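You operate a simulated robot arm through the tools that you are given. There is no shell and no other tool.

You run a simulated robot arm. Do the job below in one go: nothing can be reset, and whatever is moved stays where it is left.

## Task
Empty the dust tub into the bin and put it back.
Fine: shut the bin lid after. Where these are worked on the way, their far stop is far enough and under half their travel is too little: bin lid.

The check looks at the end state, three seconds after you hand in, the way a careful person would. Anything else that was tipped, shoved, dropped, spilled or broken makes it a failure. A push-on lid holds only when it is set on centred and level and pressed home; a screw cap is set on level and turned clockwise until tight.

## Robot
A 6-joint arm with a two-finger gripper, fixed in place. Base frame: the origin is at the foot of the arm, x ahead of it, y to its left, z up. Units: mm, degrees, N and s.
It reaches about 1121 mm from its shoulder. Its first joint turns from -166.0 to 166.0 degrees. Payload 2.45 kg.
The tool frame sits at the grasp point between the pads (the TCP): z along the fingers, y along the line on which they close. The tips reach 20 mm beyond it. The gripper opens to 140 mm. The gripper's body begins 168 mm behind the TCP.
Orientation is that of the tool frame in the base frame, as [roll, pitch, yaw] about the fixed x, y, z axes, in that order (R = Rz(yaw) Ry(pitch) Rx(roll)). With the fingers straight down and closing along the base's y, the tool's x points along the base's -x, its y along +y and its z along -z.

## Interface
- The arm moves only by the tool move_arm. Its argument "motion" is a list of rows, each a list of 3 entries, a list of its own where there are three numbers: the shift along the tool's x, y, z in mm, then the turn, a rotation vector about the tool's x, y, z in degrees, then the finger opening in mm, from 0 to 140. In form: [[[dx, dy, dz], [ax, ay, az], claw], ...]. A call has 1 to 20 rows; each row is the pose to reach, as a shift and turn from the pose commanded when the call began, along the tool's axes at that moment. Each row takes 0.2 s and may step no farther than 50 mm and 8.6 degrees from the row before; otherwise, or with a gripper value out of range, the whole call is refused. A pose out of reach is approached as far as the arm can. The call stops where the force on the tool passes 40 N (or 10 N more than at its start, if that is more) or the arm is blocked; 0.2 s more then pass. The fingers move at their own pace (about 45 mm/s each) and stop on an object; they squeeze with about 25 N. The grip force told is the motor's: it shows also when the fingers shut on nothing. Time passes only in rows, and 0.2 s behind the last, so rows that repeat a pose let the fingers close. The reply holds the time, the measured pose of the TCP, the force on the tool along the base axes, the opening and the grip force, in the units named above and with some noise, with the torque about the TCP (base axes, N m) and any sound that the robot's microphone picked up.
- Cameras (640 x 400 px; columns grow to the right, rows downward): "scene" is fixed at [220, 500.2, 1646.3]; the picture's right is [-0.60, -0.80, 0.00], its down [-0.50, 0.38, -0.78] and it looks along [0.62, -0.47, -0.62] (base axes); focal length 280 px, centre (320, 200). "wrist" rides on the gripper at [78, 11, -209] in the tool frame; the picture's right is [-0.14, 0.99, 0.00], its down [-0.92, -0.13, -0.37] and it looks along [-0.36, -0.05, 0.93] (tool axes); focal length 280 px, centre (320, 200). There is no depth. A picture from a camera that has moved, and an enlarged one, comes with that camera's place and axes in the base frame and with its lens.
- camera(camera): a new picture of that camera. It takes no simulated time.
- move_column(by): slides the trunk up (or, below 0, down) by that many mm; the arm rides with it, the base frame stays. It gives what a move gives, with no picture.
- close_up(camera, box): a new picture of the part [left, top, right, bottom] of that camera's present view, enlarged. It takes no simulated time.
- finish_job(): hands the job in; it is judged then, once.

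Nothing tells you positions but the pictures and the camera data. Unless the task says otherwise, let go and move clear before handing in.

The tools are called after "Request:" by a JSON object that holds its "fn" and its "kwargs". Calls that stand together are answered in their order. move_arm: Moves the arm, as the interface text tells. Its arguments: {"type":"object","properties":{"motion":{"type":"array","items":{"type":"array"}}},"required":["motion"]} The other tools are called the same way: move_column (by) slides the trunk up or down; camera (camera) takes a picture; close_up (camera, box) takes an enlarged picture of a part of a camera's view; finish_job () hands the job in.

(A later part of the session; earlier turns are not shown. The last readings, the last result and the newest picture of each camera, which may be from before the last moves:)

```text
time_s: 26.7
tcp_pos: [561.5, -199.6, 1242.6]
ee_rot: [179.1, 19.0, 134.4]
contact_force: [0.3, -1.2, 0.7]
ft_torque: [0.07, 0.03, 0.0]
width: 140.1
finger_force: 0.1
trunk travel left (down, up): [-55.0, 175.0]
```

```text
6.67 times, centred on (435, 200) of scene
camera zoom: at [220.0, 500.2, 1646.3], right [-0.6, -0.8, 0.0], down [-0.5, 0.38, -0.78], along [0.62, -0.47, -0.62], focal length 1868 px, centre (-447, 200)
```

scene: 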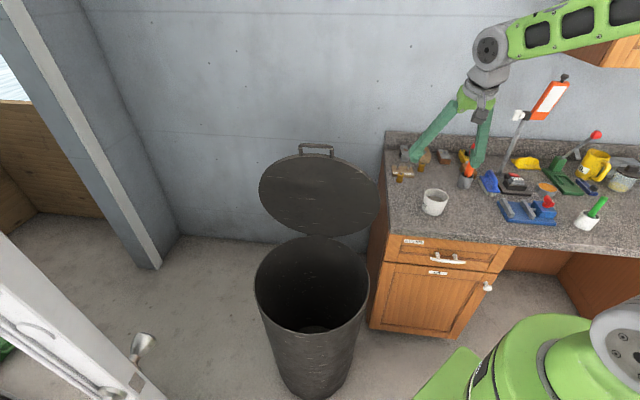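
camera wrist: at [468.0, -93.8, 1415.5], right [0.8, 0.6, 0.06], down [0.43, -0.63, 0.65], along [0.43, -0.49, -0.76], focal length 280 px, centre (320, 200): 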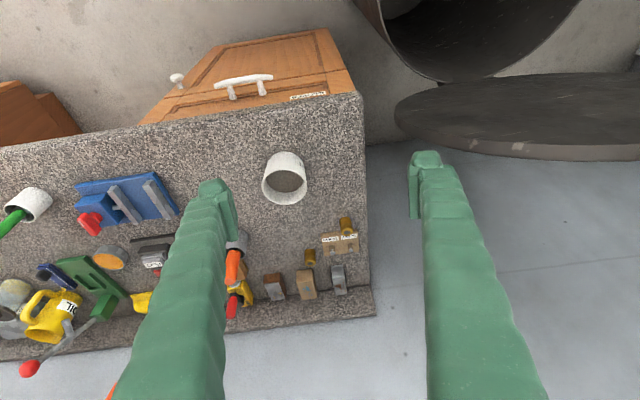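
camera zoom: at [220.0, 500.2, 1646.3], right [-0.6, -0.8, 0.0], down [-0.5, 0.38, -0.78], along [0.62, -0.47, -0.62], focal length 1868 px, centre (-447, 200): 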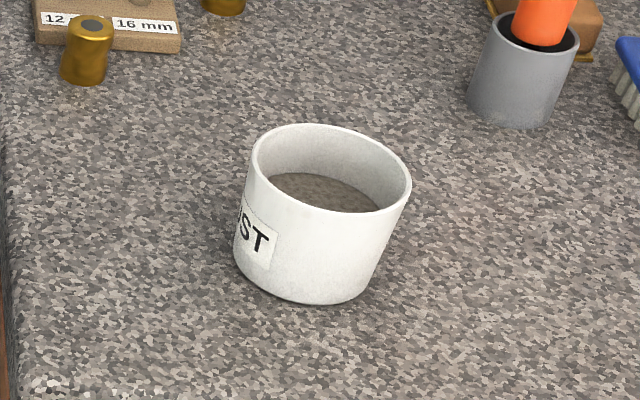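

The tub's rim centre is at about (630, -377, 991). It is about 91 mm wide and 75 mm tall, and the counter top is at z of about 916. I'll come in from the front of the counter with the fingers tilted about 25° below horizontal, starting with a pre-grasp pose.

Request:
{"fn": "move_arm", "kwargs": {"motion": [[[9.4, -16.6, 34], [0, -7.7, 0], 130], [[18.8, -33.2, 68], [0, -15.4, 0], 130], [[28.2, -49.8, 102], [0, -23.1, 0], 130], [[37.5, -66.4, 136], [0, -30.8, 0], 130], [[46.9, -83, 170], [0, -38.4, 0], 130], [[56.3, -99.5, 204.4], [0, -46, 0], 130]]}}

Request:
{"fn": "camera", "kwargs": {"camera": "wrist"}}

Request:
{"fn": "camera", "kwargs": {"camera": "scene"}}

```text
time_s: 28.1
tcp_pos: [564.8, -282.3, 1081.2]
ee_rot: [-175.2, 63.0, 138.4]
contact_force: [0.0, -1.1, 0.2]
ft_torque: [0.01, 0.03, 0.01]
width: 129.9
finger_force: 0.1
out of reach, approached as far as the arm can: row 4, 5, 6
trunk travel left (down, up): [-55.0, 175.0]
```

```text
taken
camera wrist: at [419.5, -113.8, 1105.3], right [0.76, 0.65, 0.08], down [0.0, -0.13, 0.99], along [0.65, -0.75, -0.09], focal length 280 px, centre (320, 200)
```

wrist: 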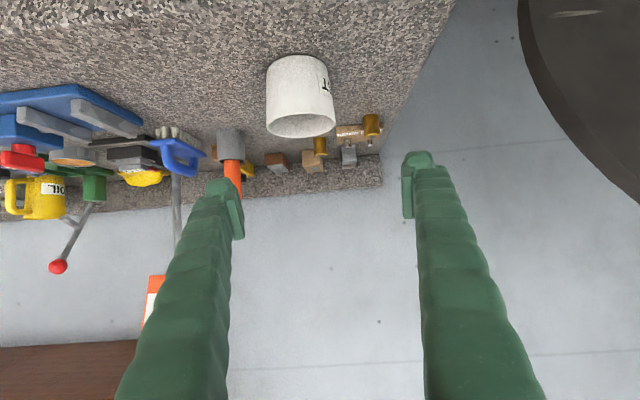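

```text
taken
```

scene: 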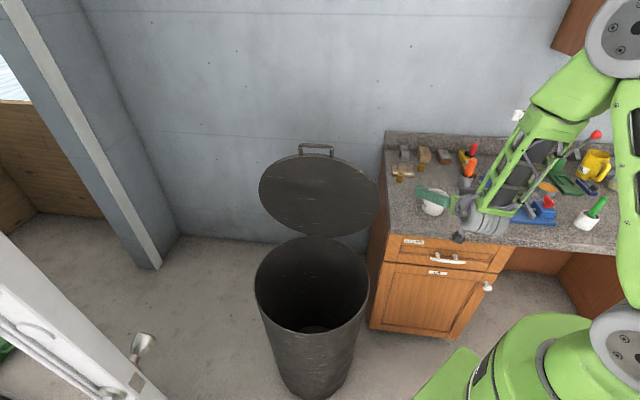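

The arm is folded too tightly with the trunk low. I'll raise the trunk and come down over the tub from above with the tilted fingers.

Request:
{"fn": "move_column", "kwargs": {"by": 170}}

```text
time_s: 30.1
tcp_pos: [563.9, -280.8, 1252.5]
ee_rot: [-175.1, 63.0, 138.2]
contact_force: [0.2, 0.0, 0.2]
ft_torque: [0.03, 0.01, 0.0]
width: 130.1
finger_force: 0.0
trunk travel left (down, up): [-225.0, 5.0]
```

Request:
{"fn": "move_arm", "kwargs": {"motion": [[[15.1, -2.7, 33.5], [-1.84, -0.42, -0.4], 130], [[30.2, -5.4, 67], [-3.7, -0.84, -0.8], 130], [[45.3, -8.1, 100.5], [-5.5, -1.25, -1.2], 130], [[60.4, -10.8, 134], [-7.4, -1.67, -1.6], 130], [[75.5, -13.5, 167.5], [-9.2, -2.09, -2.02], 130], [[75.5, -13.5, 167.5], [-9.2, -2.09, -2.02], 130]]}}

Request:
{"fn": "camera", "kwargs": {"camera": "wrist"}}

Request:
{"fn": "camera", "kwargs": {"camera": "scene"}}

```text
time_s: 31.5
tcp_pos: [664.1, -369.4, 1127.5]
ee_rot: [-168.1, 63.1, 152.2]
contact_force: [0.1, 0.1, 0.7]
ft_torque: [0.02, -0.02, 0.08]
width: 130.0
finger_force: 0.1
out of reach, approached as far as the arm can: row 1, 2, 3, 4, 5, 6
trunk travel left (down, up): [-225.0, 5.0]
```

```text
taken
camera wrist: at [499.9, -223.5, 1148.1], right [0.67, 0.74, 0.03], down [0.04, -0.08, 1.0], along [0.74, -0.66, -0.08], focal length 280 px, centre (320, 200)
```

wrist: 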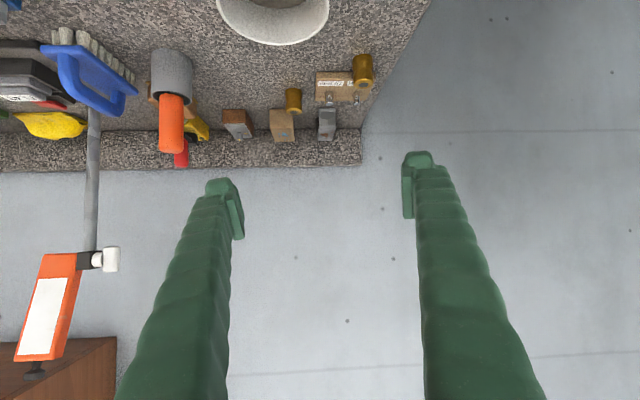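

```text
taken
```

scene: 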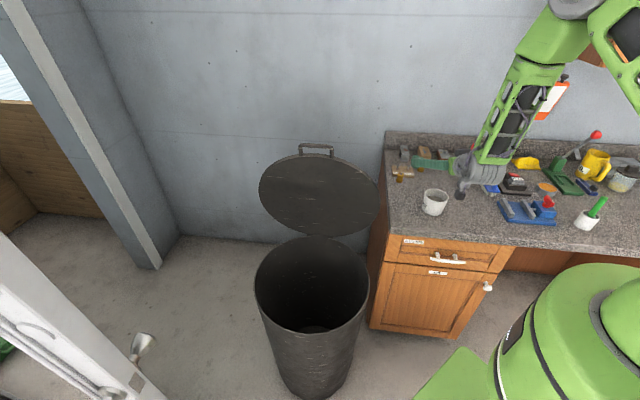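

The limit here is the wrist bend direction. At the handle a sideways hand worked well, so I'll point the hand down again and then swing it sideways as before, to take the tub from its front-left.

Request:
{"fn": "move_arm", "kwargs": {"motion": [[[-10.8, 1.5, -27], [0, 8, 0], 130], [[-21.7, 3.1, -54], [0, 16, 0], 130], [[-32.5, 4.6, -81], [0, 24, 0], 130], [[-43.3, 6.2, -108], [0, 32, 0], 130], [[-54.2, 7.7, -135], [0, 40, 0], 130], [[-65, 9.3, -162], [0, 48, 0], 130], [[-75.8, 10.8, -189], [0, 56, 0], 130], [[-86.7, 12.4, -216], [0, 63, 0], 130]]}}

```text
time_s: 33.3
tcp_pos: [559.8, -250.8, 1303.4]
ee_rot: [-174.7, 0.4, 141.7]
contact_force: [0.3, -0.1, -0.9]
ft_torque: [0.0, 0.02, 0.01]
width: 130.0
finger_force: 0.1
trunk travel left (down, up): [-225.0, 5.0]
```

Request:
{"fn": "move_arm", "kwargs": {"motion": [[[0, 0, 0], [0, 0, -7.6], 130], [[0, 0, 0], [0, 0, -15.2], 130], [[0, 0, 0], [0, 0, -22.8], 130], [[0, 0, 0], [0, 0, -30.4], 130], [[0, 0, 0], [0, 0, -38], 130], [[0, 0, 0], [0, 0, -45.6], 130], [[0, 0, 0], [0, 0, -53.3], 130]]}}

Request:
{"fn": "move_column", "kwargs": {"by": -120}}

```text
time_s: 34.9
tcp_pos: [561.0, -253.3, 1300.7]
ee_rot: [-176.3, -4.0, -165.0]
contact_force: [0.3, -0.2, -1.3]
ft_torque: [0.01, 0.0, 0.01]
width: 130.1
finger_force: 0.1
trunk travel left (down, up): [-225.0, 5.0]
```

```text
time_s: 36.4
tcp_pos: [561.8, -252.5, 1180.8]
ee_rot: [-176.3, -4.0, -165.2]
contact_force: [-0.2, -0.7, 0.0]
ft_torque: [0.0, -0.01, -0.01]
width: 130.0
finger_force: 0.1
trunk travel left (down, up): [-105.0, 125.0]
```

Request:
{"fn": "move_arm", "kwargs": {"motion": [[[-4.7, -6.9, 6.5], [7.66, -0.44, 0.28], 130], [[-9.4, -13.8, 13], [15.3, -0.88, 0.57], 130], [[-14.1, -20.6, 19.6], [23, -1.32, 0.86], 130], [[-18.9, -27.5, 26.1], [30.6, -1.77, 1.14], 130], [[-23.6, -34.4, 32.6], [38.3, -2.2, 1.43], 130], [[-28.3, -41.2, 39.1], [46, -2.65, 1.7], 130], [[-33, -48.1, 45.7], [53.6, -3.1, 2], 130], [[-37.7, -55, 52.2], [61.3, -3.53, 2.28], 130]]}}

Request:
{"fn": "camera", "kwargs": {"camera": "scene"}}

Request:
{"fn": "camera", "kwargs": {"camera": "wrist"}}

```text
time_s: 38.2
tcp_pos: [610.1, -300.1, 1130.8]
ee_rot: [-114.8, 0.2, -165.0]
contact_force: [0.2, 0.7, 0.1]
ft_torque: [-0.02, 0.02, -0.01]
width: 130.2
finger_force: 0.0
trunk travel left (down, up): [-105.0, 125.0]
```

```text
taken
```

scene: 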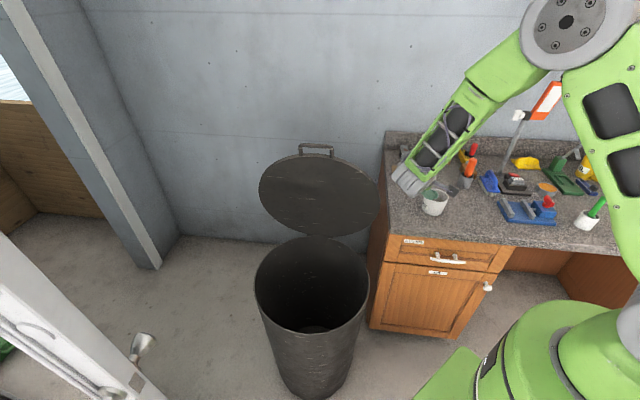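

```text
taken
camera wrist: at [484.7, -132.9, 1207.7], right [0.03, 0.44, -0.9], down [0.82, 0.51, 0.27], along [0.58, -0.74, -0.34], focal length 280 px, centre (320, 200)
```

wrist: 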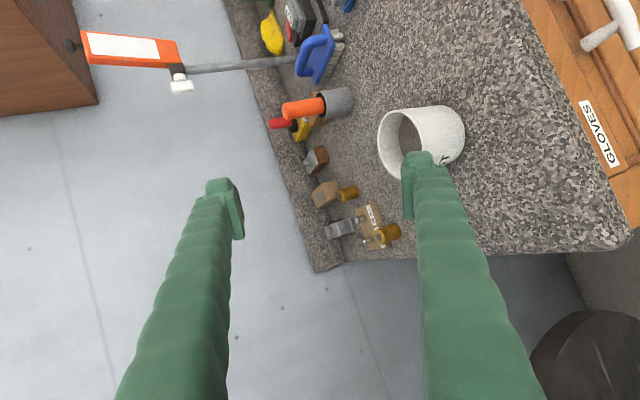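

The sideways pose is reachable. Now I'll roll 90° so the fingers close horizontally with the camera on top.

Request:
{"fn": "move_arm", "kwargs": {"motion": [[[0, 0, 0], [0, 0, -8.2], 130], [[0, 0, 0], [0, 0, -16.4], 130], [[0, 0, 0], [0, 0, -24.6], 130], [[0, 0, 0], [0, 0, -32.8], 130], [[0, 0, 0], [0, 0, -41], 130], [[0, 0, 0], [0, 0, -49.2], 130], [[0, 0, 0], [0, 0, -57.4], 130], [[0, 0, 0], [0, 0, -65.6], 130], [[0, 0, 0], [0, 0, -73.8], 130], [[0, 0, 0], [0, 0, -82], 130], [[0, 0, 0], [0, 0, -90], 130]]}}

Request:
{"fn": "camera", "kwargs": {"camera": "wrist"}}

Request:
{"fn": "camera", "kwargs": {"camera": "scene"}}

```text
time_s: 40.6
tcp_pos: [609.7, -300.6, 1130.0]
ee_rot: [180.0, -65.0, -74.9]
contact_force: [0.0, -0.4, 0.1]
ft_torque: [0.01, 0.0, -0.01]
width: 130.0
finger_force: 0.0
trunk travel left (down, up): [-105.0, 125.0]
```

```text
taken
camera wrist: at [559.3, -152.0, 1288.6], right [-0.97, -0.2, -0.12], down [-0.06, 0.73, -0.68], along [0.23, -0.65, -0.72], focal length 280 px, centre (320, 200)
```

wrist: 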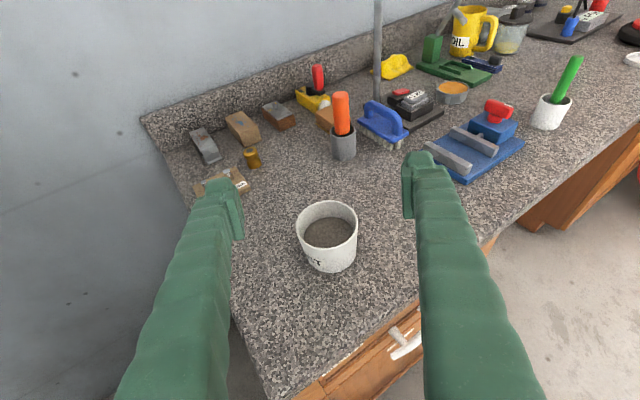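

```text
taken
```

scene: 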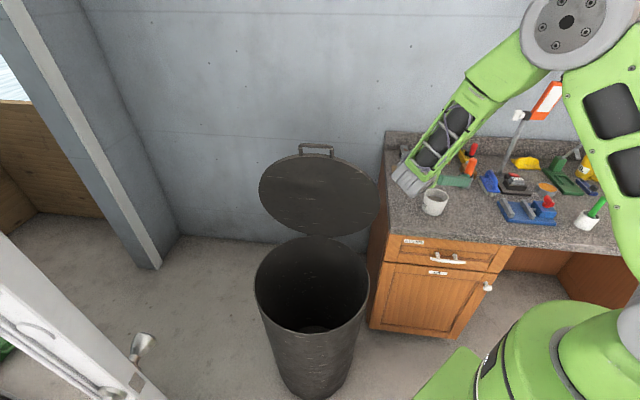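

The tub is centred at about (632, -377) with clear space on both sides. I'll move over it, then check before going down around it.

Request:
{"fn": "move_arm", "kwargs": {"motion": [[[-4, -0.5, 31], [0, 0, 0], 140], [[-8, -1, 62], [0, 0, 0], 140], [[-11.6, -1.6, 93.3], [0, 0, 0], 140], [[-30, -1.6, 102], [0, 0, 0], 140], [[-47.8, -1.6, 110.2], [0, 0, 0], 140]]}}

Request:
{"fn": "camera", "kwargs": {"camera": "wrist"}}

Request:
{"fn": "camera", "kwargs": {"camera": "scene"}}

```text
time_s: 41.8
tcp_pos: [630.4, -377.6, 1038.0]
ee_rot: [-180.0, -65.0, -75.2]
contact_force: [0.4, 1.4, 0.6]
ft_torque: [0.05, -0.01, 0.01]
width: 140.0
finger_force: 0.1
trunk travel left (down, up): [-105.0, 125.0]
```

```text
taken
camera wrist: at [580.6, -229.3, 1197.1], right [-0.97, -0.2, -0.13], down [-0.06, 0.73, -0.68], along [0.23, -0.65, -0.72], focal length 280 px, centre (320, 200)
```

wrist: 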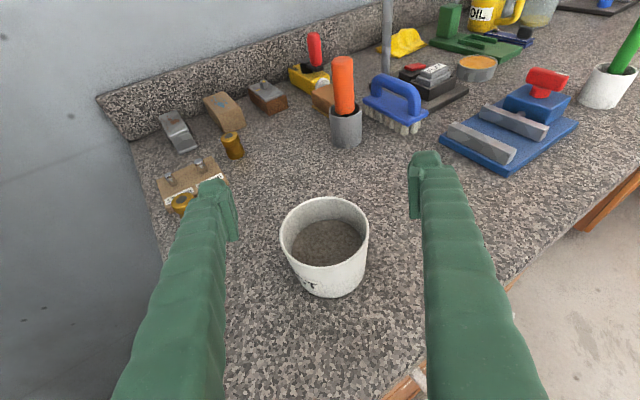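

```text
taken
```

scene: 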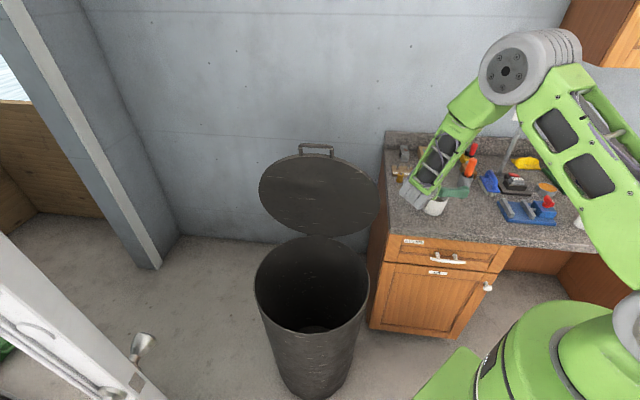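

The tub sits between the fingers. Correcting 3.5 mm sideways, I'll go down to mid-tub height.

Request:
{"fn": "move_arm", "kwargs": {"motion": [[[-18, -3.5, 9], [0, 0, 0], 140], [[-38, -3.5, 19], [0, 0, 0], 140], [[-58, -3.5, 28.5], [0, 0, 0], 140], [[-77, -3.5, 38], [0, 0, 0], 140]]}}

Request:
{"fn": "camera", "kwargs": {"camera": "wrist"}}

Request:
{"fn": "close_up", "kwargs": {"camera": "scene", "box": [380, 130, 500, 230]}}

```text
time_s: 42.8
tcp_pos: [638.2, -376.9, 953.8]
ee_rot: [-179.8, -65.0, -75.3]
contact_force: [-0.2, -0.1, 0.0]
ft_torque: [-0.03, -0.01, -0.05]
width: 140.0
finger_force: 0.1
trunk travel left (down, up): [-105.0, 125.0]
```

```text
taken
camera wrist: at [587.1, -228.9, 1111.9], right [-0.97, -0.2, -0.13], down [-0.06, 0.73, -0.68], along [0.23, -0.65, -0.72], focal length 280 px, centre (320, 200)
```

wrist: 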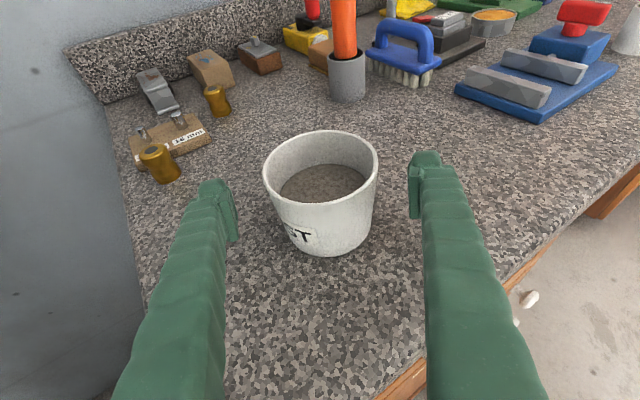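

```text
4.00 times, centred on (440, 180) of scene
camera zoom: at [220.0, 500.2, 1646.3], right [-0.6, -0.8, 0.0], down [-0.5, 0.38, -0.78], along [0.62, -0.47, -0.62], focal length 1121 px, centre (-160, 280)
```

zoom: 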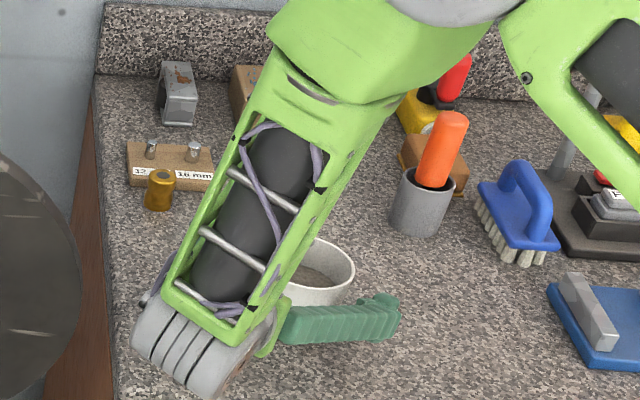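

Comparing several views, the tub is a bit lower and farther than I first had it: rim z about 970, centre about (640, -395). I'll advance 23 mm along the fingers so the pads sit at the tub's middle.

Request:
{"fn": "move_arm", "kwargs": {"motion": [[[0, 0, 12], [0, 0, 0], 140], [[0, 0, 23], [0, 0, 0], 140]]}}

Request:
{"fn": "camera", "kwargs": {"camera": "wrist"}}

```text
time_s: 43.4
tcp_pos: [641.5, -396.6, 944.6]
ee_rot: [-180.0, -65.0, -75.2]
contact_force: [0.2, -0.1, -0.1]
ft_torque: [-0.02, -0.01, 0.0]
width: 139.6
finger_force: 0.0
trunk travel left (down, up): [-105.0, 125.0]
```

```text
taken
camera wrist: at [591.7, -248.6, 1102.6], right [-0.97, -0.2, -0.13], down [-0.06, 0.73, -0.68], along [0.23, -0.65, -0.72], focal length 280 px, centre (320, 200)
```

wrist: 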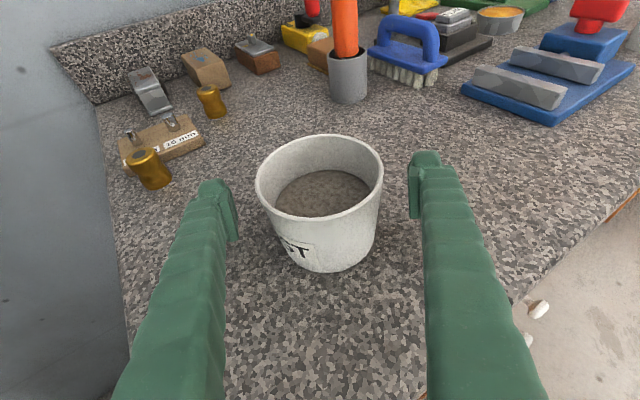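

Well placed. Closing on the tub.

Request:
{"fn": "move_arm", "kwargs": {"motion": [[[0, 0, 0], [0, 0, 0], 100], [[0, 0, 0], [0, 0, 0], 60], [[0, 0, 0], [0, 0, 0], 60], [[0, 0, 0], [0, 0, 0], 60], [[0, 0, 0], [0, 0, 0], 60], [[0, 0, 0], [0, 0, 0], 60]]}}

Request:
{"fn": "camera", "kwargs": {"camera": "wrist"}}

```text
time_s: 44.8
tcp_pos: [641.7, -396.7, 945.0]
ee_rot: [-179.9, -65.0, -75.2]
contact_force: [0.1, -0.3, 1.1]
ft_torque: [-0.05, 0.01, 0.04]
width: 92.7
finger_force: 25.0
trunk travel left (down, up): [-105.0, 125.0]
```

```text
taken
camera wrist: at [591.5, -248.3, 1102.9], right [-0.97, -0.2, -0.13], down [-0.06, 0.73, -0.68], along [0.23, -0.65, -0.72], focal length 280 px, centre (320, 200)
```

wrist: 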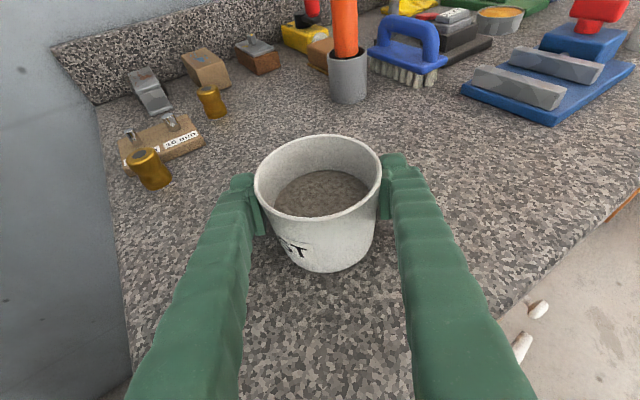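

The tub is held at 92.7 mm. Its resting TCP pose is (641.7, -396.7, 945.0), rot (-180, -65, -75.2), which I'll return to. Lifting gently now.

Request:
{"fn": "move_arm", "kwargs": {"motion": [[[9, 0, -4.2], [0, 0, 0], 60], [[22, 0, -10.3], [0, 0, 0], 60], [[40, 0, -18.7], [0, 0, 0], 60], [[63, 0, -29.4], [0, 0, 0], 60], [[90, 0, -42], [0, 0, 0], 60], [[118, 0, -55], [0, 0, 0], 60], [[136, 0, -63.4], [0, 0, 0], 60]]}}

Request:
{"fn": "camera", "kwargs": {"camera": "wrist"}}

Request:
{"fn": "camera", "kwargs": {"camera": "scene"}}

```text
time_s: 46.4
tcp_pos: [640.8, -395.5, 1093.3]
ee_rot: [-179.8, -65.0, -75.3]
contact_force: [-0.2, 0.7, -0.8]
ft_torque: [-0.02, -0.01, 0.0]
width: 92.4
finger_force: 24.7
trunk travel left (down, up): [-105.0, 125.0]
```

```text
taken
camera wrist: at [590.2, -247.7, 1252.7], right [-0.97, -0.2, -0.13], down [-0.06, 0.73, -0.68], along [0.23, -0.65, -0.72], focal length 280 px, centre (320, 200)
```

wrist: 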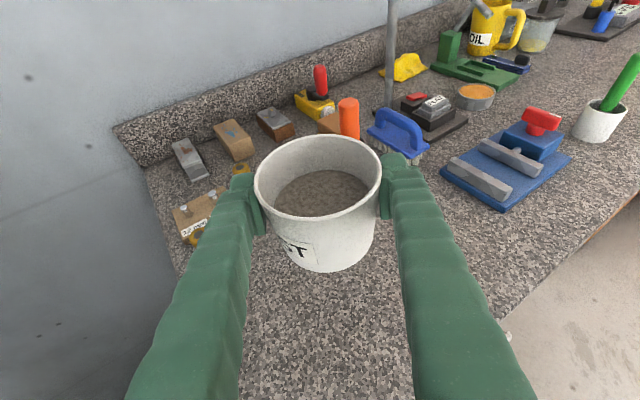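

```text
taken
```

scene: 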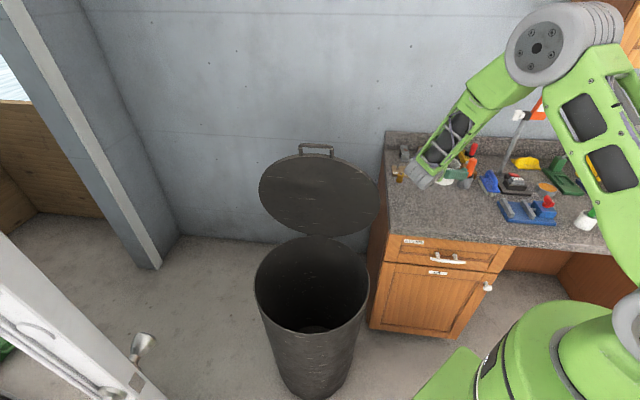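

The dust is settled and the tub is secure. I'll carry it level around the lid's edge on the robot side, first half of the path.

Request:
{"fn": "move_arm", "kwargs": {"motion": [[[-8.4, 7.9, -39.9], [0, 0, 0], 60], [[-16.8, 15.9, -79.8], [0, 0, 0], 60], [[-25.2, 23.8, -119.7], [0, 0, 0], 60], [[-33.6, 31.8, -159.5], [0, 0, 0], 60], [[-48.9, 20.2, -192.4], [2.3, 0, -1.06], 60], [[-64.2, 8.6, -225.2], [4.5, 0, -2.1], 60], [[-79.5, -3, -258.1], [6.8, 0, -3.2], 60], [[-94.9, -14.6, -290.9], [9.06, 0, -4.2], 60], [[-110.2, -26.1, -323.8], [11.3, 0, -5.3], 60]]}}

Request:
{"fn": "camera", "kwargs": {"camera": "scene"}}

Request:
{"fn": "camera", "kwargs": {"camera": "wrist"}}

```text
time_s: 48.4
tcp_pos: [575.9, -62.2, 1131.6]
ee_rot: [-180.0, -65.1, -62.6]
contact_force: [0.8, -0.6, -1.2]
ft_torque: [-0.01, -0.03, -0.02]
width: 92.7
finger_force: 25.9
trunk travel left (down, up): [-105.0, 125.0]
```

```text
taken
```

scene: 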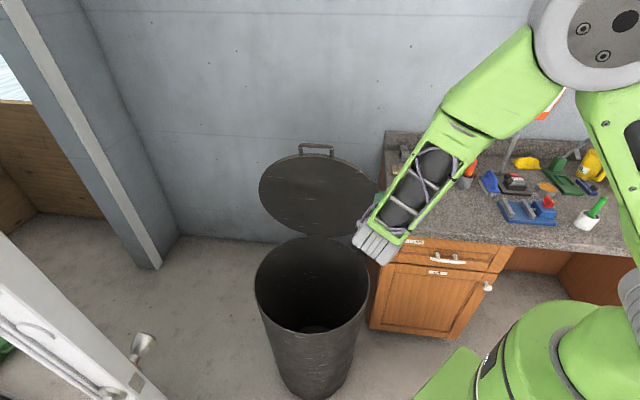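

```text
taken
camera wrist: at [494.9, 71.3, 1290.6], right [-0.91, -0.4, -0.12], down [-0.22, 0.7, -0.68], along [0.36, -0.59, -0.72], focal length 280 px, centre (320, 200)
```

wrist: 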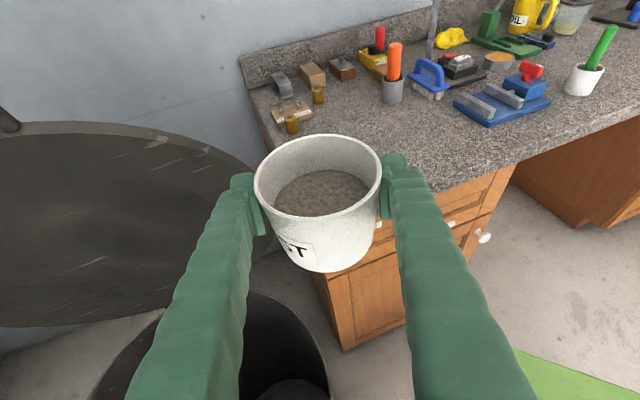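

Still level and clear of the lid. Continuing on to a position above the open bin.

Request:
{"fn": "move_arm", "kwargs": {"motion": [[[-18.1, -36.2, -23.1], [2.27, 0, -1.06], 60], [[-34.7, -67.9, -46.9], [4.53, 0, -2.11], 60], [[-51.3, -99.6, -70.8], [6.8, 0, -3.17], 60], [[-68, -131.4, -94.5], [9.06, 0, -4.23], 60], [[-74.8, -170.5, -85.7], [11.3, 0, -5.28], 60], [[-81.2, -211, -75.7], [13.6, 0, -6.34], 60], [[-86.8, -256.4, -64], [15.9, 0, -7.4], 60]]}}

Request:
{"fn": "move_column", "kwargs": {"by": -80}}

Request:
{"fn": "camera", "kwargs": {"camera": "scene"}}

Request:
{"fn": "camera", "kwargs": {"camera": "wrist"}}

```text
time_s: 50.0
tcp_pos: [763.7, 140.1, 1081.1]
ee_rot: [179.9, -65.0, -45.1]
contact_force: [0.5, 1.0, -1.1]
ft_torque: [-0.03, 0.0, 0.0]
width: 92.2
finger_force: 25.0
trunk travel left (down, up): [-105.0, 125.0]
```

```text
time_s: 51.1
tcp_pos: [763.1, 138.4, 1002.1]
ee_rot: [-179.9, -65.1, -45.2]
contact_force: [-0.3, -0.4, -0.3]
ft_torque: [0.0, -0.02, -0.01]
width: 92.6
finger_force: 24.6
trunk travel left (down, up): [-25.0, 205.0]
```

```text
taken
```

scene: 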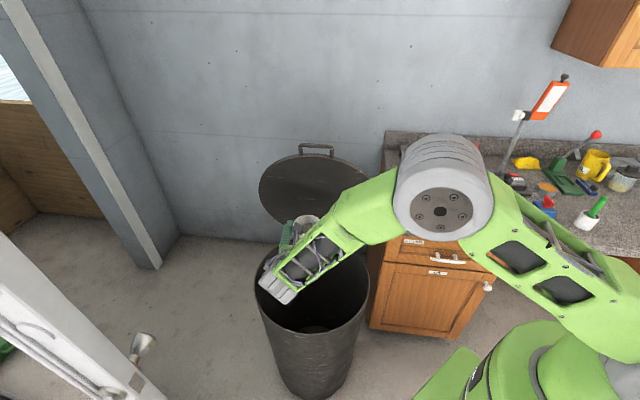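

```text
taken
camera wrist: at [645.1, 242.6, 1161.6], right [-0.74, -0.66, -0.13], down [-0.42, 0.6, -0.68], along [0.52, -0.45, -0.72], focal length 280 px, centre (320, 200)
```

wrist: 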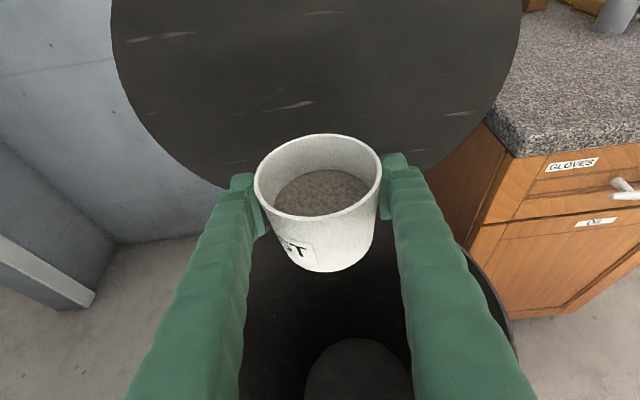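

The tub is directly over the bin. I'll lower it to about 120 mm above the bin's rim and flatten the hand to 10° below horizontal.

Request:
{"fn": "move_arm", "kwargs": {"motion": [[[-29.4, -4, 15], [0, 3.75, 0], 60], [[-58.8, -8, 30], [0, 7.5, 0], 60], [[-88, -12, 45.2], [0, 11.25, 0], 60], [[-117.5, -16.3, 60.3], [0, 15, 0], 60], [[-117.5, -16.3, 60.3], [0, 15, 0], 60]]}}

Request:
{"fn": "camera", "kwargs": {"camera": "scene"}}

Request:
{"fn": "camera", "kwargs": {"camera": "wrist"}}

```text
time_s: 52.3
tcp_pos: [776.6, 147.1, 868.8]
ee_rot: [-180.0, -80.1, -45.0]
contact_force: [0.2, -0.4, -2.1]
ft_torque: [0.0, -0.02, -0.08]
width: 92.4
finger_force: 24.9
trunk travel left (down, up): [-25.0, 205.0]
```

```text
taken
```

scene: 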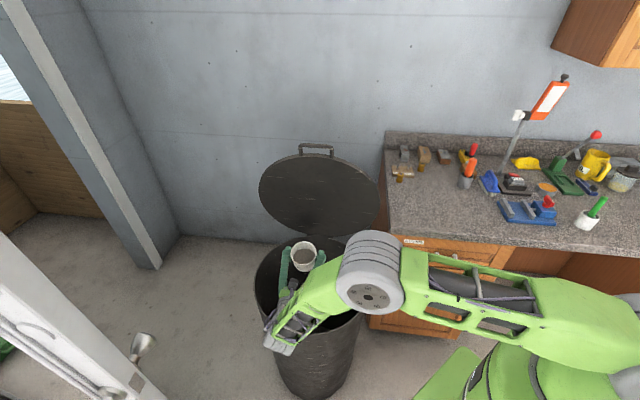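

```text
taken
camera wrist: at [635.0, 276.2, 982.4], right [-0.72, -0.68, -0.14], down [-0.28, 0.46, -0.84], along [0.64, -0.57, -0.52], focal length 280 px, centre (320, 200)
```

wrist: 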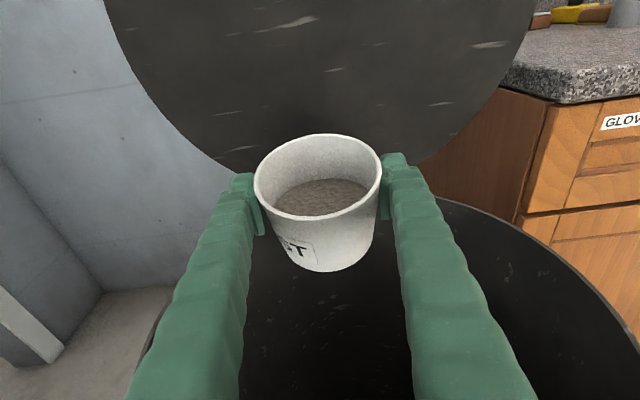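

The tub is over the middle of the mouth. Now I'll roll the hand about its own axis to pour.

Request:
{"fn": "move_arm", "kwargs": {"motion": [[[0, 0, 0], [0, 0, 8], 60], [[0, 0, 0], [0, 0, 16], 60], [[0, 0, 0], [0, 0, 24], 60], [[0, 0, 0], [0, 0, 32], 60], [[0, 0, 0], [0, 0, 40], 60], [[0, 0, 0], [0, 0, 48], 60], [[0, 0, 0], [0, 0, 56], 60], [[0, 0, 0], [0, 0, 64], 60], [[0, 0, 0], [0, 0, 72], 60], [[0, 0, 0], [0, 0, 80], 60], [[0, 0, 0], [0, 0, 88], 60], [[0, 0, 0], [0, 0, 96], 60], [[0, 0, 0], [0, 0, 104], 60], [[0, 0, 0], [0, 0, 112], 60], [[0, 0, 0], [0, 0, 120], 60], [[0, 0, 0], [0, 0, 128], 60]]}}

Request:
{"fn": "camera", "kwargs": {"camera": "scene"}}

Request:
{"fn": "camera", "kwargs": {"camera": "wrist"}}

```text
time_s: 55.7
tcp_pos: [776.4, 147.7, 871.1]
ee_rot: [-102.6, 37.5, -142.8]
contact_force: [0.5, -0.5, -1.4]
ft_torque: [-0.01, 0.02, 0.0]
width: 92.1
finger_force: 24.6
trunk travel left (down, up): [-25.0, 205.0]
```

```text
taken
```

scene: 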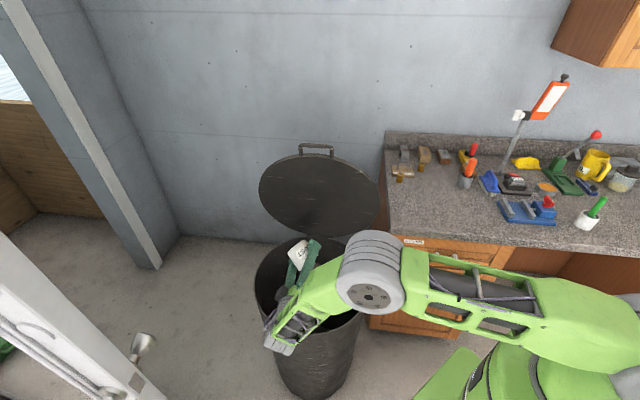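

```text
taken
camera wrist: at [586.7, 261.7, 850.3], right [0.42, 0.59, -0.68], down [0.28, 0.63, 0.72], along [0.86, -0.5, 0.1], focal length 280 px, centre (320, 200)
```

wrist: 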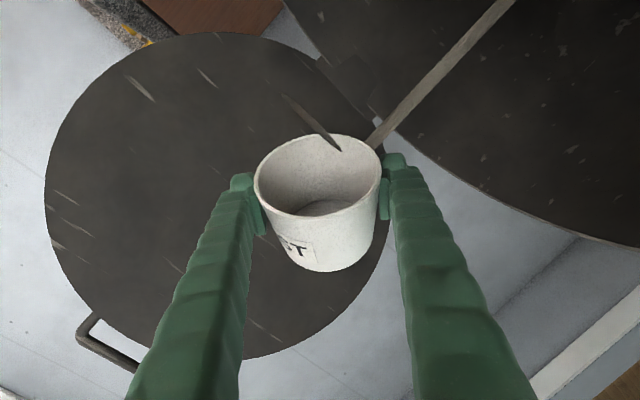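

A stream of dust is running out. I'll roll further and hold until it is empty.

Request:
{"fn": "move_arm", "kwargs": {"motion": [[[0, 0, 0], [0, 0, 8], 60], [[0, 0, 0], [0, 0, 16], 60], [[0, 0, 0], [0, 0, 24], 60], [[0, 0, 0], [0, 0, 24], 60], [[0, 0, 0], [0, 0, 24], 60], [[0, 0, 0], [0, 0, 24], 60], [[0, 0, 0], [0, 0, 24], 60], [[0, 0, 0], [0, 0, 24], 60]]}}

Request:
{"fn": "camera", "kwargs": {"camera": "wrist"}}

Request:
{"fn": "camera", "kwargs": {"camera": "scene"}}

```text
time_s: 57.5
tcp_pos: [778.3, 147.1, 870.1]
ee_rot: [-110.4, 60.5, -153.1]
contact_force: [0.3, 0.5, -0.8]
ft_torque: [0.03, 0.01, 0.04]
width: 91.8
finger_force: 25.2
trunk travel left (down, up): [-25.0, 205.0]
```

```text
taken
camera wrist: at [604.9, 282.7, 833.0], right [0.62, 0.71, -0.34], down [0.08, 0.38, 0.92], along [0.78, -0.6, 0.18], focal length 280 px, centre (320, 200)
```

wrist: 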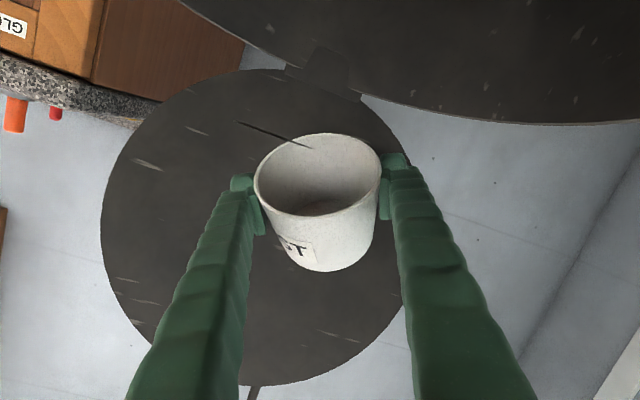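

```text
taken
```

scene: 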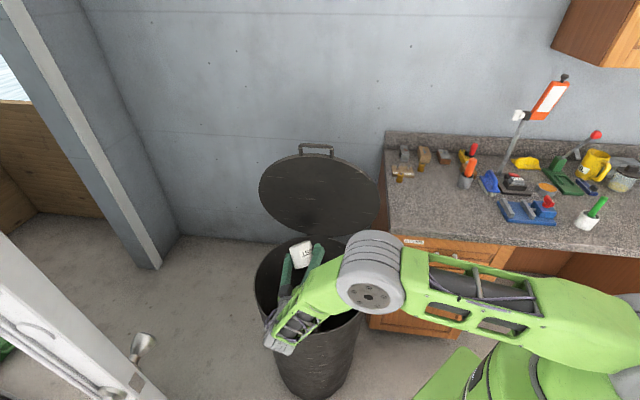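

Request:
{"fn": "close_up", "kwargs": {"camera": "wrist", "box": [230, 110, 410, 280]}}

Request:
{"fn": "close_up", "kwargs": {"camera": "scene", "box": [240, 220, 380, 350]}}

```text
2.35 times, centred on (320, 195) of wrist
camera zoom: at [604.9, 282.7, 833.0], right [0.62, 0.71, -0.34], down [0.08, 0.38, 0.92], along [0.78, -0.6, 0.18], focal length 660 px, centre (320, 212)
```

zoom: 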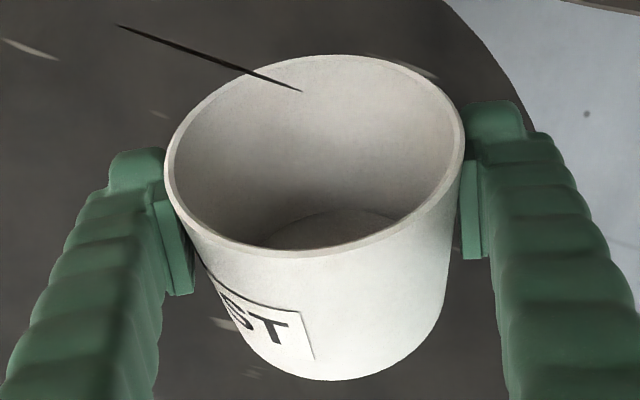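

```text
3.08 times, centred on (310, 285) of scene
camera zoom: at [220.0, 500.2, 1646.3], right [-0.6, -0.8, 0.0], down [-0.5, 0.38, -0.78], along [0.62, -0.47, -0.62], focal length 862 px, centre (351, -62)
```

zoom: 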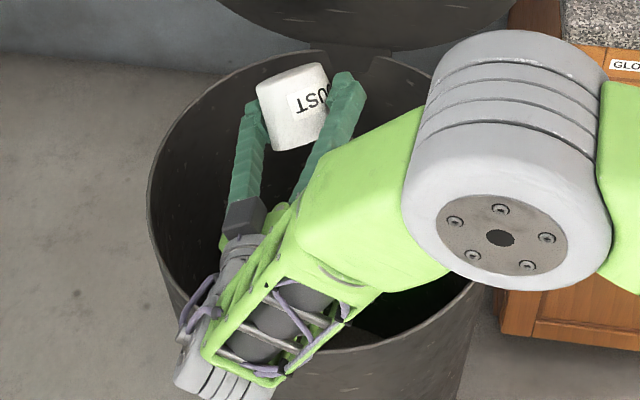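

The inside looks empty, with only a thin streak still visible. I'll hold a little longer and look again.

Request:
{"fn": "move_arm", "kwargs": {"motion": [[[0, 0, 0], [0, 0, 6], 60], [[0, 0, 0], [0, 0, 12], 60], [[0, 0, 0], [0, 0, 12], 60], [[0, 0, 0], [0, 0, 12], 60], [[0, 0, 0], [0, 0, 12], 60], [[0, 0, 0], [0, 0, 12], 60], [[0, 0, 0], [0, 0, 12], 60], [[0, 0, 0], [0, 0, 12], 60]]}}

Request:
{"fn": "close_up", "kwargs": {"camera": "wrist", "box": [230, 110, 410, 280]}}

```text
time_s: 59.3
tcp_pos: [776.8, 147.0, 868.9]
ee_rot: [-122.6, 71.1, -166.1]
contact_force: [-0.4, 0.6, -0.3]
ft_torque: [-0.02, 0.01, -0.01]
width: 91.7
finger_force: 25.0
trunk travel left (down, up): [-25.0, 205.0]
```

```text
2.35 times, centred on (320, 195) of wrist
camera zoom: at [615.3, 294.6, 829.0], right [0.68, 0.72, -0.14], down [-0.05, 0.24, 0.97], along [0.73, -0.66, 0.2], focal length 660 px, centre (320, 212)
```

zoom: 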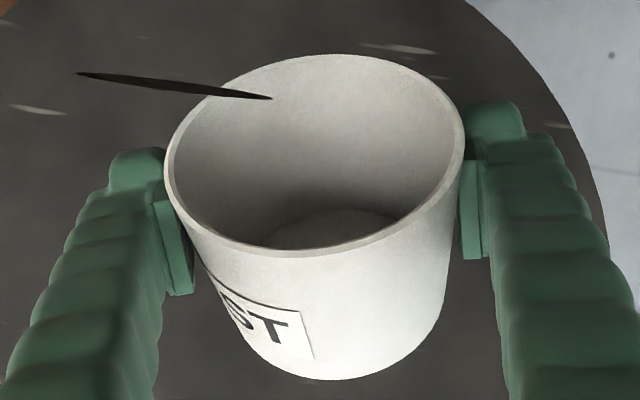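

The tub looks empty. I also see a thin dark disc near (720, 140, 837), which I want to identify. First I'll roll the tub upright in place.

Request:
{"fn": "move_arm", "kwargs": {"motion": [[[0, 0, 0], [0, 0, -8.2], 60], [[0, 0, 0], [0, 0, -16.4], 60], [[0, 0, 0], [0, 0, -24.6], 60], [[0, 0, 0], [0, 0, -32.8], 60], [[0, 0, 0], [0, 0, -41], 60], [[0, 0, 0], [0, 0, -49.2], 60], [[0, 0, 0], [0, 0, -57.4], 60], [[0, 0, 0], [0, 0, -65.6], 60], [[0, 0, 0], [0, 0, -73.8], 60], [[0, 0, 0], [0, 0, -82], 60], [[0, 0, 0], [0, 0, -90.2], 60], [[0, 0, 0], [0, 0, -98.4], 60], [[0, 0, 0], [0, 0, -106.6], 60], [[0, 0, 0], [0, 0, -114.8], 60], [[0, 0, 0], [0, 0, -123], 60], [[0, 0, 0], [0, 0, -131.2], 60], [[0, 0, 0], [0, 0, -139.4], 60], [[0, 0, 0], [0, 0, -147.6], 60], [[0, 0, 0], [0, 0, -155.8], 60], [[0, 0, 0], [0, 0, -164], 60]]}}

Request:
{"fn": "camera", "kwargs": {"camera": "wrist"}}

Request:
{"fn": "close_up", "kwargs": {"camera": "scene", "box": [240, 220, 380, 350]}}

```text
time_s: 63.5
tcp_pos: [777.5, 146.7, 871.6]
ee_rot: [179.5, -80.0, -44.5]
contact_force: [-1.3, 0.0, -0.5]
ft_torque: [0.0, 0.02, -0.02]
width: 91.6
finger_force: 25.1
trunk travel left (down, up): [-25.0, 205.0]
```

```text
taken
camera wrist: at [634.5, 276.3, 984.0], right [-0.72, -0.68, -0.13], down [-0.28, 0.46, -0.84], along [0.64, -0.57, -0.52], focal length 280 px, centre (320, 200)
```

wrist: 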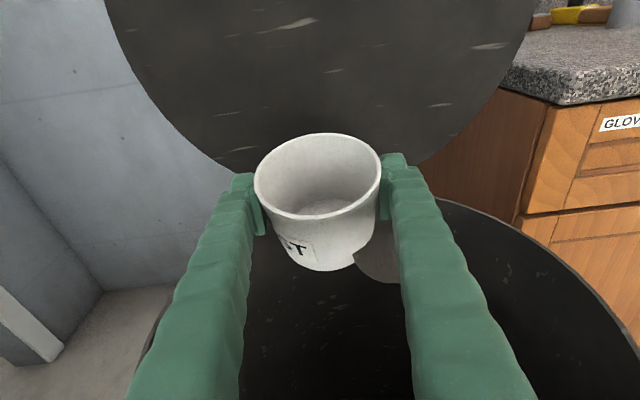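

```text
3.08 times, centred on (310, 285) of scene
camera zoom: at [220.0, 500.2, 1646.3], right [-0.6, -0.8, 0.0], down [-0.5, 0.38, -0.78], along [0.62, -0.47, -0.62], focal length 862 px, centre (351, -62)
```

zoom: 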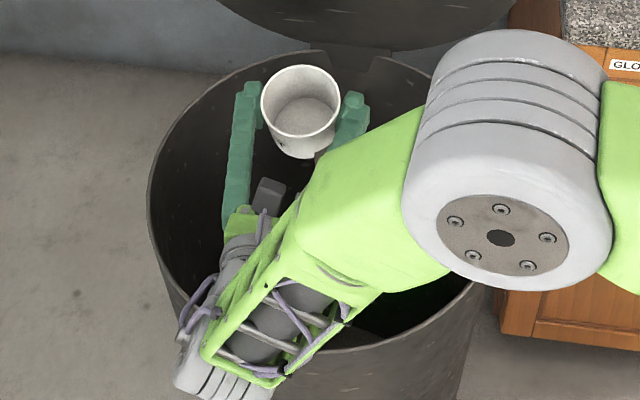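

The tub is empty. A brownish disc shows just below it, so I'll look closer.

Request:
{"fn": "close_up", "kwargs": {"camera": "wrist", "box": [320, 220, 440, 310]}}

Request:
{"fn": "close_up", "kwargs": {"camera": "wrist", "box": [240, 110, 400, 290]}}

```text
4.44 times, centred on (380, 265) of wrist
camera zoom: at [634.5, 276.3, 984.0], right [-0.72, -0.68, -0.13], down [-0.28, 0.46, -0.84], along [0.64, -0.57, -0.52], focal length 1246 px, centre (53, -89)
```

zoom: 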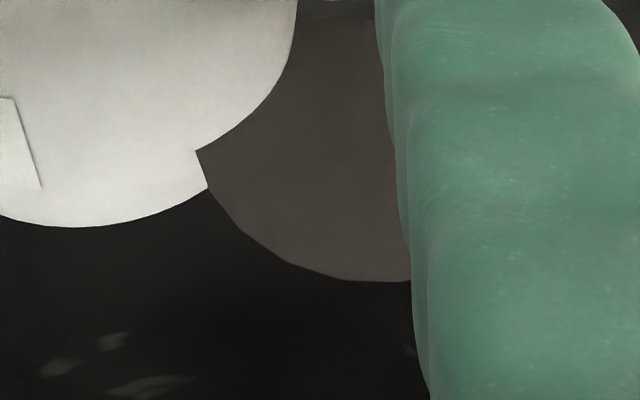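

```text
2.22 times, centred on (320, 200) of wrist
camera zoom: at [634.5, 276.3, 984.0], right [-0.72, -0.68, -0.13], down [-0.28, 0.46, -0.84], along [0.64, -0.57, -0.52], focal length 623 px, centre (320, 200)
```

zoom: 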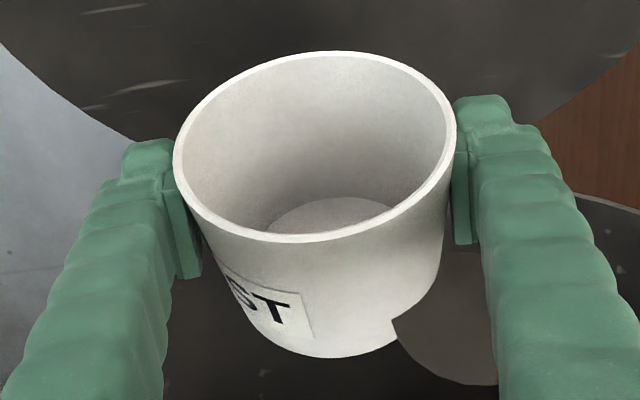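

The disc looks like a patch of dust that caught on a finger edge at the start of the pour; the main stream went into the bin. I can't do anything about that from here, so I'll raise the tub, level it again and look back at the bin.

Request:
{"fn": "move_arm", "kwargs": {"motion": [[[31.8, 4.1, -6.7], [0, -3.75, 0], 60], [[63.6, 8.2, -13.4], [0, -7.5, 0], 60], [[95.5, 12.3, -20], [0, -11.25, 0], 60], [[127.3, 16.4, -26.7], [0, -15, 0], 60]]}}

Request:
{"fn": "move_column", "kwargs": {"by": 80}}

Request:
{"fn": "camera", "kwargs": {"camera": "wrist"}}

Request:
{"fn": "camera", "kwargs": {"camera": "scene"}}

```text
time_s: 64.5
tcp_pos: [762.0, 138.5, 1001.6]
ee_rot: [179.8, -64.9, -45.0]
contact_force: [-0.6, 0.2, -0.9]
ft_torque: [-0.04, -0.03, 0.01]
width: 91.6
finger_force: 25.2
trunk travel left (down, up): [-25.0, 205.0]
```

```text
time_s: 65.7
tcp_pos: [763.6, 139.8, 1081.4]
ee_rot: [180.0, -65.0, -45.0]
contact_force: [-0.7, -0.2, -1.0]
ft_torque: [0.0, -0.01, -0.04]
width: 91.5
finger_force: 24.8
trunk travel left (down, up): [-105.0, 125.0]
```

```text
taken
camera wrist: at [646.2, 242.1, 1240.1], right [-0.74, -0.66, -0.12], down [-0.42, 0.6, -0.68], along [0.52, -0.45, -0.72], focal length 280 px, centre (320, 200)
```

wrist: 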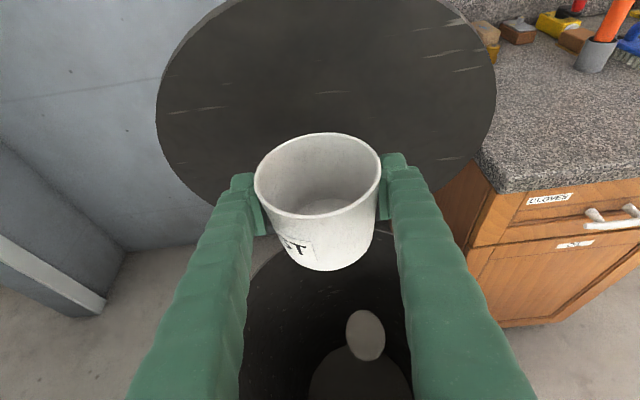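

```text
taken
```

scene: 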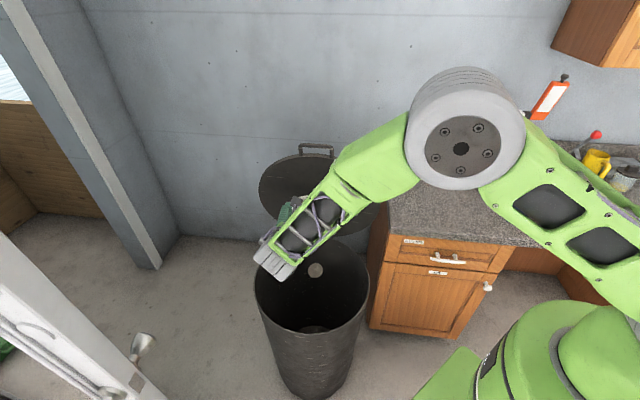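

The tub is empty and level. Now I'll carry it back along the same path.

Request:
{"fn": "move_arm", "kwargs": {"motion": [[[-3.5, 35.4, -21.8], [-2.27, 0, 1.06], 60], [[-5.2, 70.7, -44.4], [-4.53, 0, 2.11], 60], [[-3.6, 109.6, -64.6], [-6.8, 0, 3.17], 60], [[9.9, 149.2, -52.2], [-9.06, 0, 4.23], 60], [[21.6, 188.8, -38.9], [-11.3, 0, 5.28], 60], [[34.8, 229.8, -24.8], [-13.6, 0, 6.34], 60], [[48.3, 272.5, -11.4], [-15.9, 0, 7.4], 60]]}}

```text
time_s: 67.3
tcp_pos: [576.3, -61.6, 1131.6]
ee_rot: [-179.7, -65.1, -62.7]
contact_force: [-0.3, 0.0, -0.9]
ft_torque: [-0.02, 0.0, -0.02]
width: 91.4
finger_force: 25.1
trunk travel left (down, up): [-105.0, 125.0]
```

Request:
{"fn": "move_arm", "kwargs": {"motion": [[[14.3, 17.5, 30.6], [-2.27, 0, 1.06], 60], [[28.1, 36.8, 60.3], [-4.53, 0, 2.11], 60], [[41.1, 56, 90.4], [-6.8, 0, 3.17], 60], [[55.1, 74.4, 120.6], [-9.06, 0, 4.23], 60], [[67.9, 91.8, 149.5], [-11.33, 0, 5.28], 60], [[76.8, 92.9, 190.7], [-11.33, 0, 5.28], 60], [[85.6, 93.5, 231], [-11.33, 0, 5.28], 60], [[94.9, 94.5, 272.1], [-11.33, 0, 5.28], 60], [[103.3, 96, 312.9], [-11.33, 0, 5.28], 60], [[103.3, 96, 312.9], [-11.33, 0, 5.28], 60]]}}

Request:
{"fn": "camera", "kwargs": {"camera": "wrist"}}

Request:
{"fn": "camera", "kwargs": {"camera": "scene"}}

```text
time_s: 69.5
tcp_pos: [642.5, -397.6, 1092.3]
ee_rot: [-179.9, -65.1, -75.2]
contact_force: [-0.4, 0.0, -0.6]
ft_torque: [0.03, -0.02, -0.02]
width: 91.3
finger_force: 24.6
trunk travel left (down, up): [-105.0, 125.0]
```

```text
taken
camera wrist: at [591.2, -249.4, 1250.6], right [-0.97, -0.2, -0.13], down [-0.06, 0.73, -0.68], along [0.23, -0.65, -0.72], focal length 280 px, centre (320, 200)
```

wrist: 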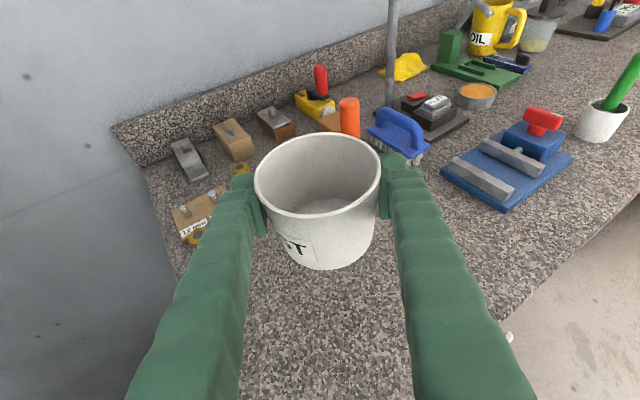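

```text
taken
```

scene: 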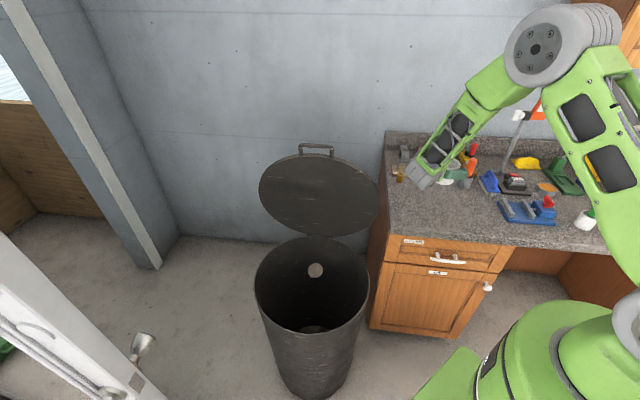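

Exactly above the original spot. Lowering to just above the counter, then by small steps until it touches.

Request:
{"fn": "move_arm", "kwargs": {"motion": [[[-33, 0, 15.4], [0, 0, 0], 60], [[-66, 0, 30.8], [0, 0, 0], 60], [[-96, 0, 44.8], [0, 0, 0], 60], [[-118, 0, 55], [0, 0, 0], 60], [[-128, 0, 59.7], [0, 0, 0], 60]]}}

Request:
{"fn": "move_arm", "kwargs": {"motion": [[[-1, 0, 0.45], [0, 0, 0], 60], [[-2, 0, 0.9], [0, 0, 0], 60], [[-3, 0, 1.4], [0, 0, 0], 60]]}}

Request:
{"fn": "close_up", "kwargs": {"camera": "wrist", "box": [220, 110, 420, 290]}}

```text
time_s: 70.7
tcp_pos: [645.2, -395.0, 949.9]
ee_rot: [180.0, -65.0, -75.0]
contact_force: [0.4, 0.2, -1.3]
ft_torque: [0.01, -0.03, 0.04]
width: 91.5
finger_force: 25.0
trunk travel left (down, up): [-105.0, 125.0]
```

```text
time_s: 71.5
tcp_pos: [644.3, -395.2, 947.0]
ee_rot: [180.0, -64.9, -75.1]
contact_force: [-0.2, -0.2, -1.0]
ft_torque: [0.01, 0.02, -0.01]
width: 91.5
finger_force: 24.9
trunk travel left (down, up): [-105.0, 125.0]
```

```text
2.22 times, centred on (320, 200) of wrist
camera zoom: at [593.5, -247.2, 1105.7], right [-0.97, -0.2, -0.12], down [-0.06, 0.73, -0.68], along [0.23, -0.65, -0.72], focal length 623 px, centre (320, 200)
```

zoom: 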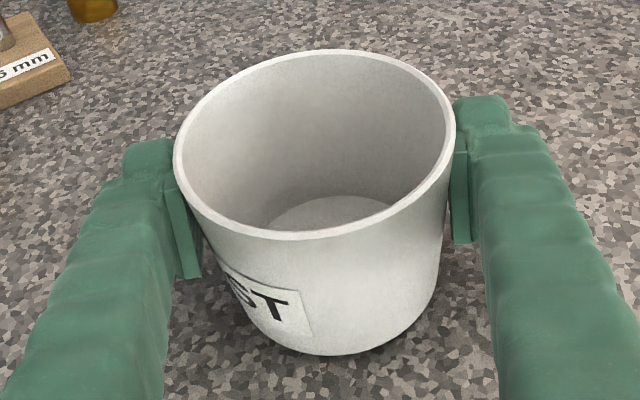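

Request:
{"fn": "move_arm", "kwargs": {"motion": [[[-0.7, 2.5, 1], [0, 0, 0], 60], [[-1.6, 2.5, 1.4], [0, 0, 0], 60], [[-2.5, 2.5, 1.9], [0, 0, 0], 60]]}}

Request:
{"fn": "move_arm", "kwargs": {"motion": [[[-0.9, 0, 0.4], [0, 0, 0], 60], [[-1.8, 0, 0.8], [0, 0, 0], 60]]}}

```text
time_s: 72.3
tcp_pos: [641.5, -396.7, 945.0]
ee_rot: [180.0, -65.0, -75.2]
contact_force: [-0.4, -0.4, -0.3]
ft_torque: [0.0, -0.04, 0.07]
width: 91.2
finger_force: 25.2
trunk travel left (down, up): [-105.0, 125.0]
```

```text
time_s: 72.9
tcp_pos: [641.3, -396.1, 943.4]
ee_rot: [-179.8, -65.2, -75.4]
contact_force: [-3.5, -0.2, 9.4]
ft_torque: [0.36, -0.01, 0.12]
width: 91.1
finger_force: 24.6
trunk travel left (down, up): [-105.0, 125.0]
```

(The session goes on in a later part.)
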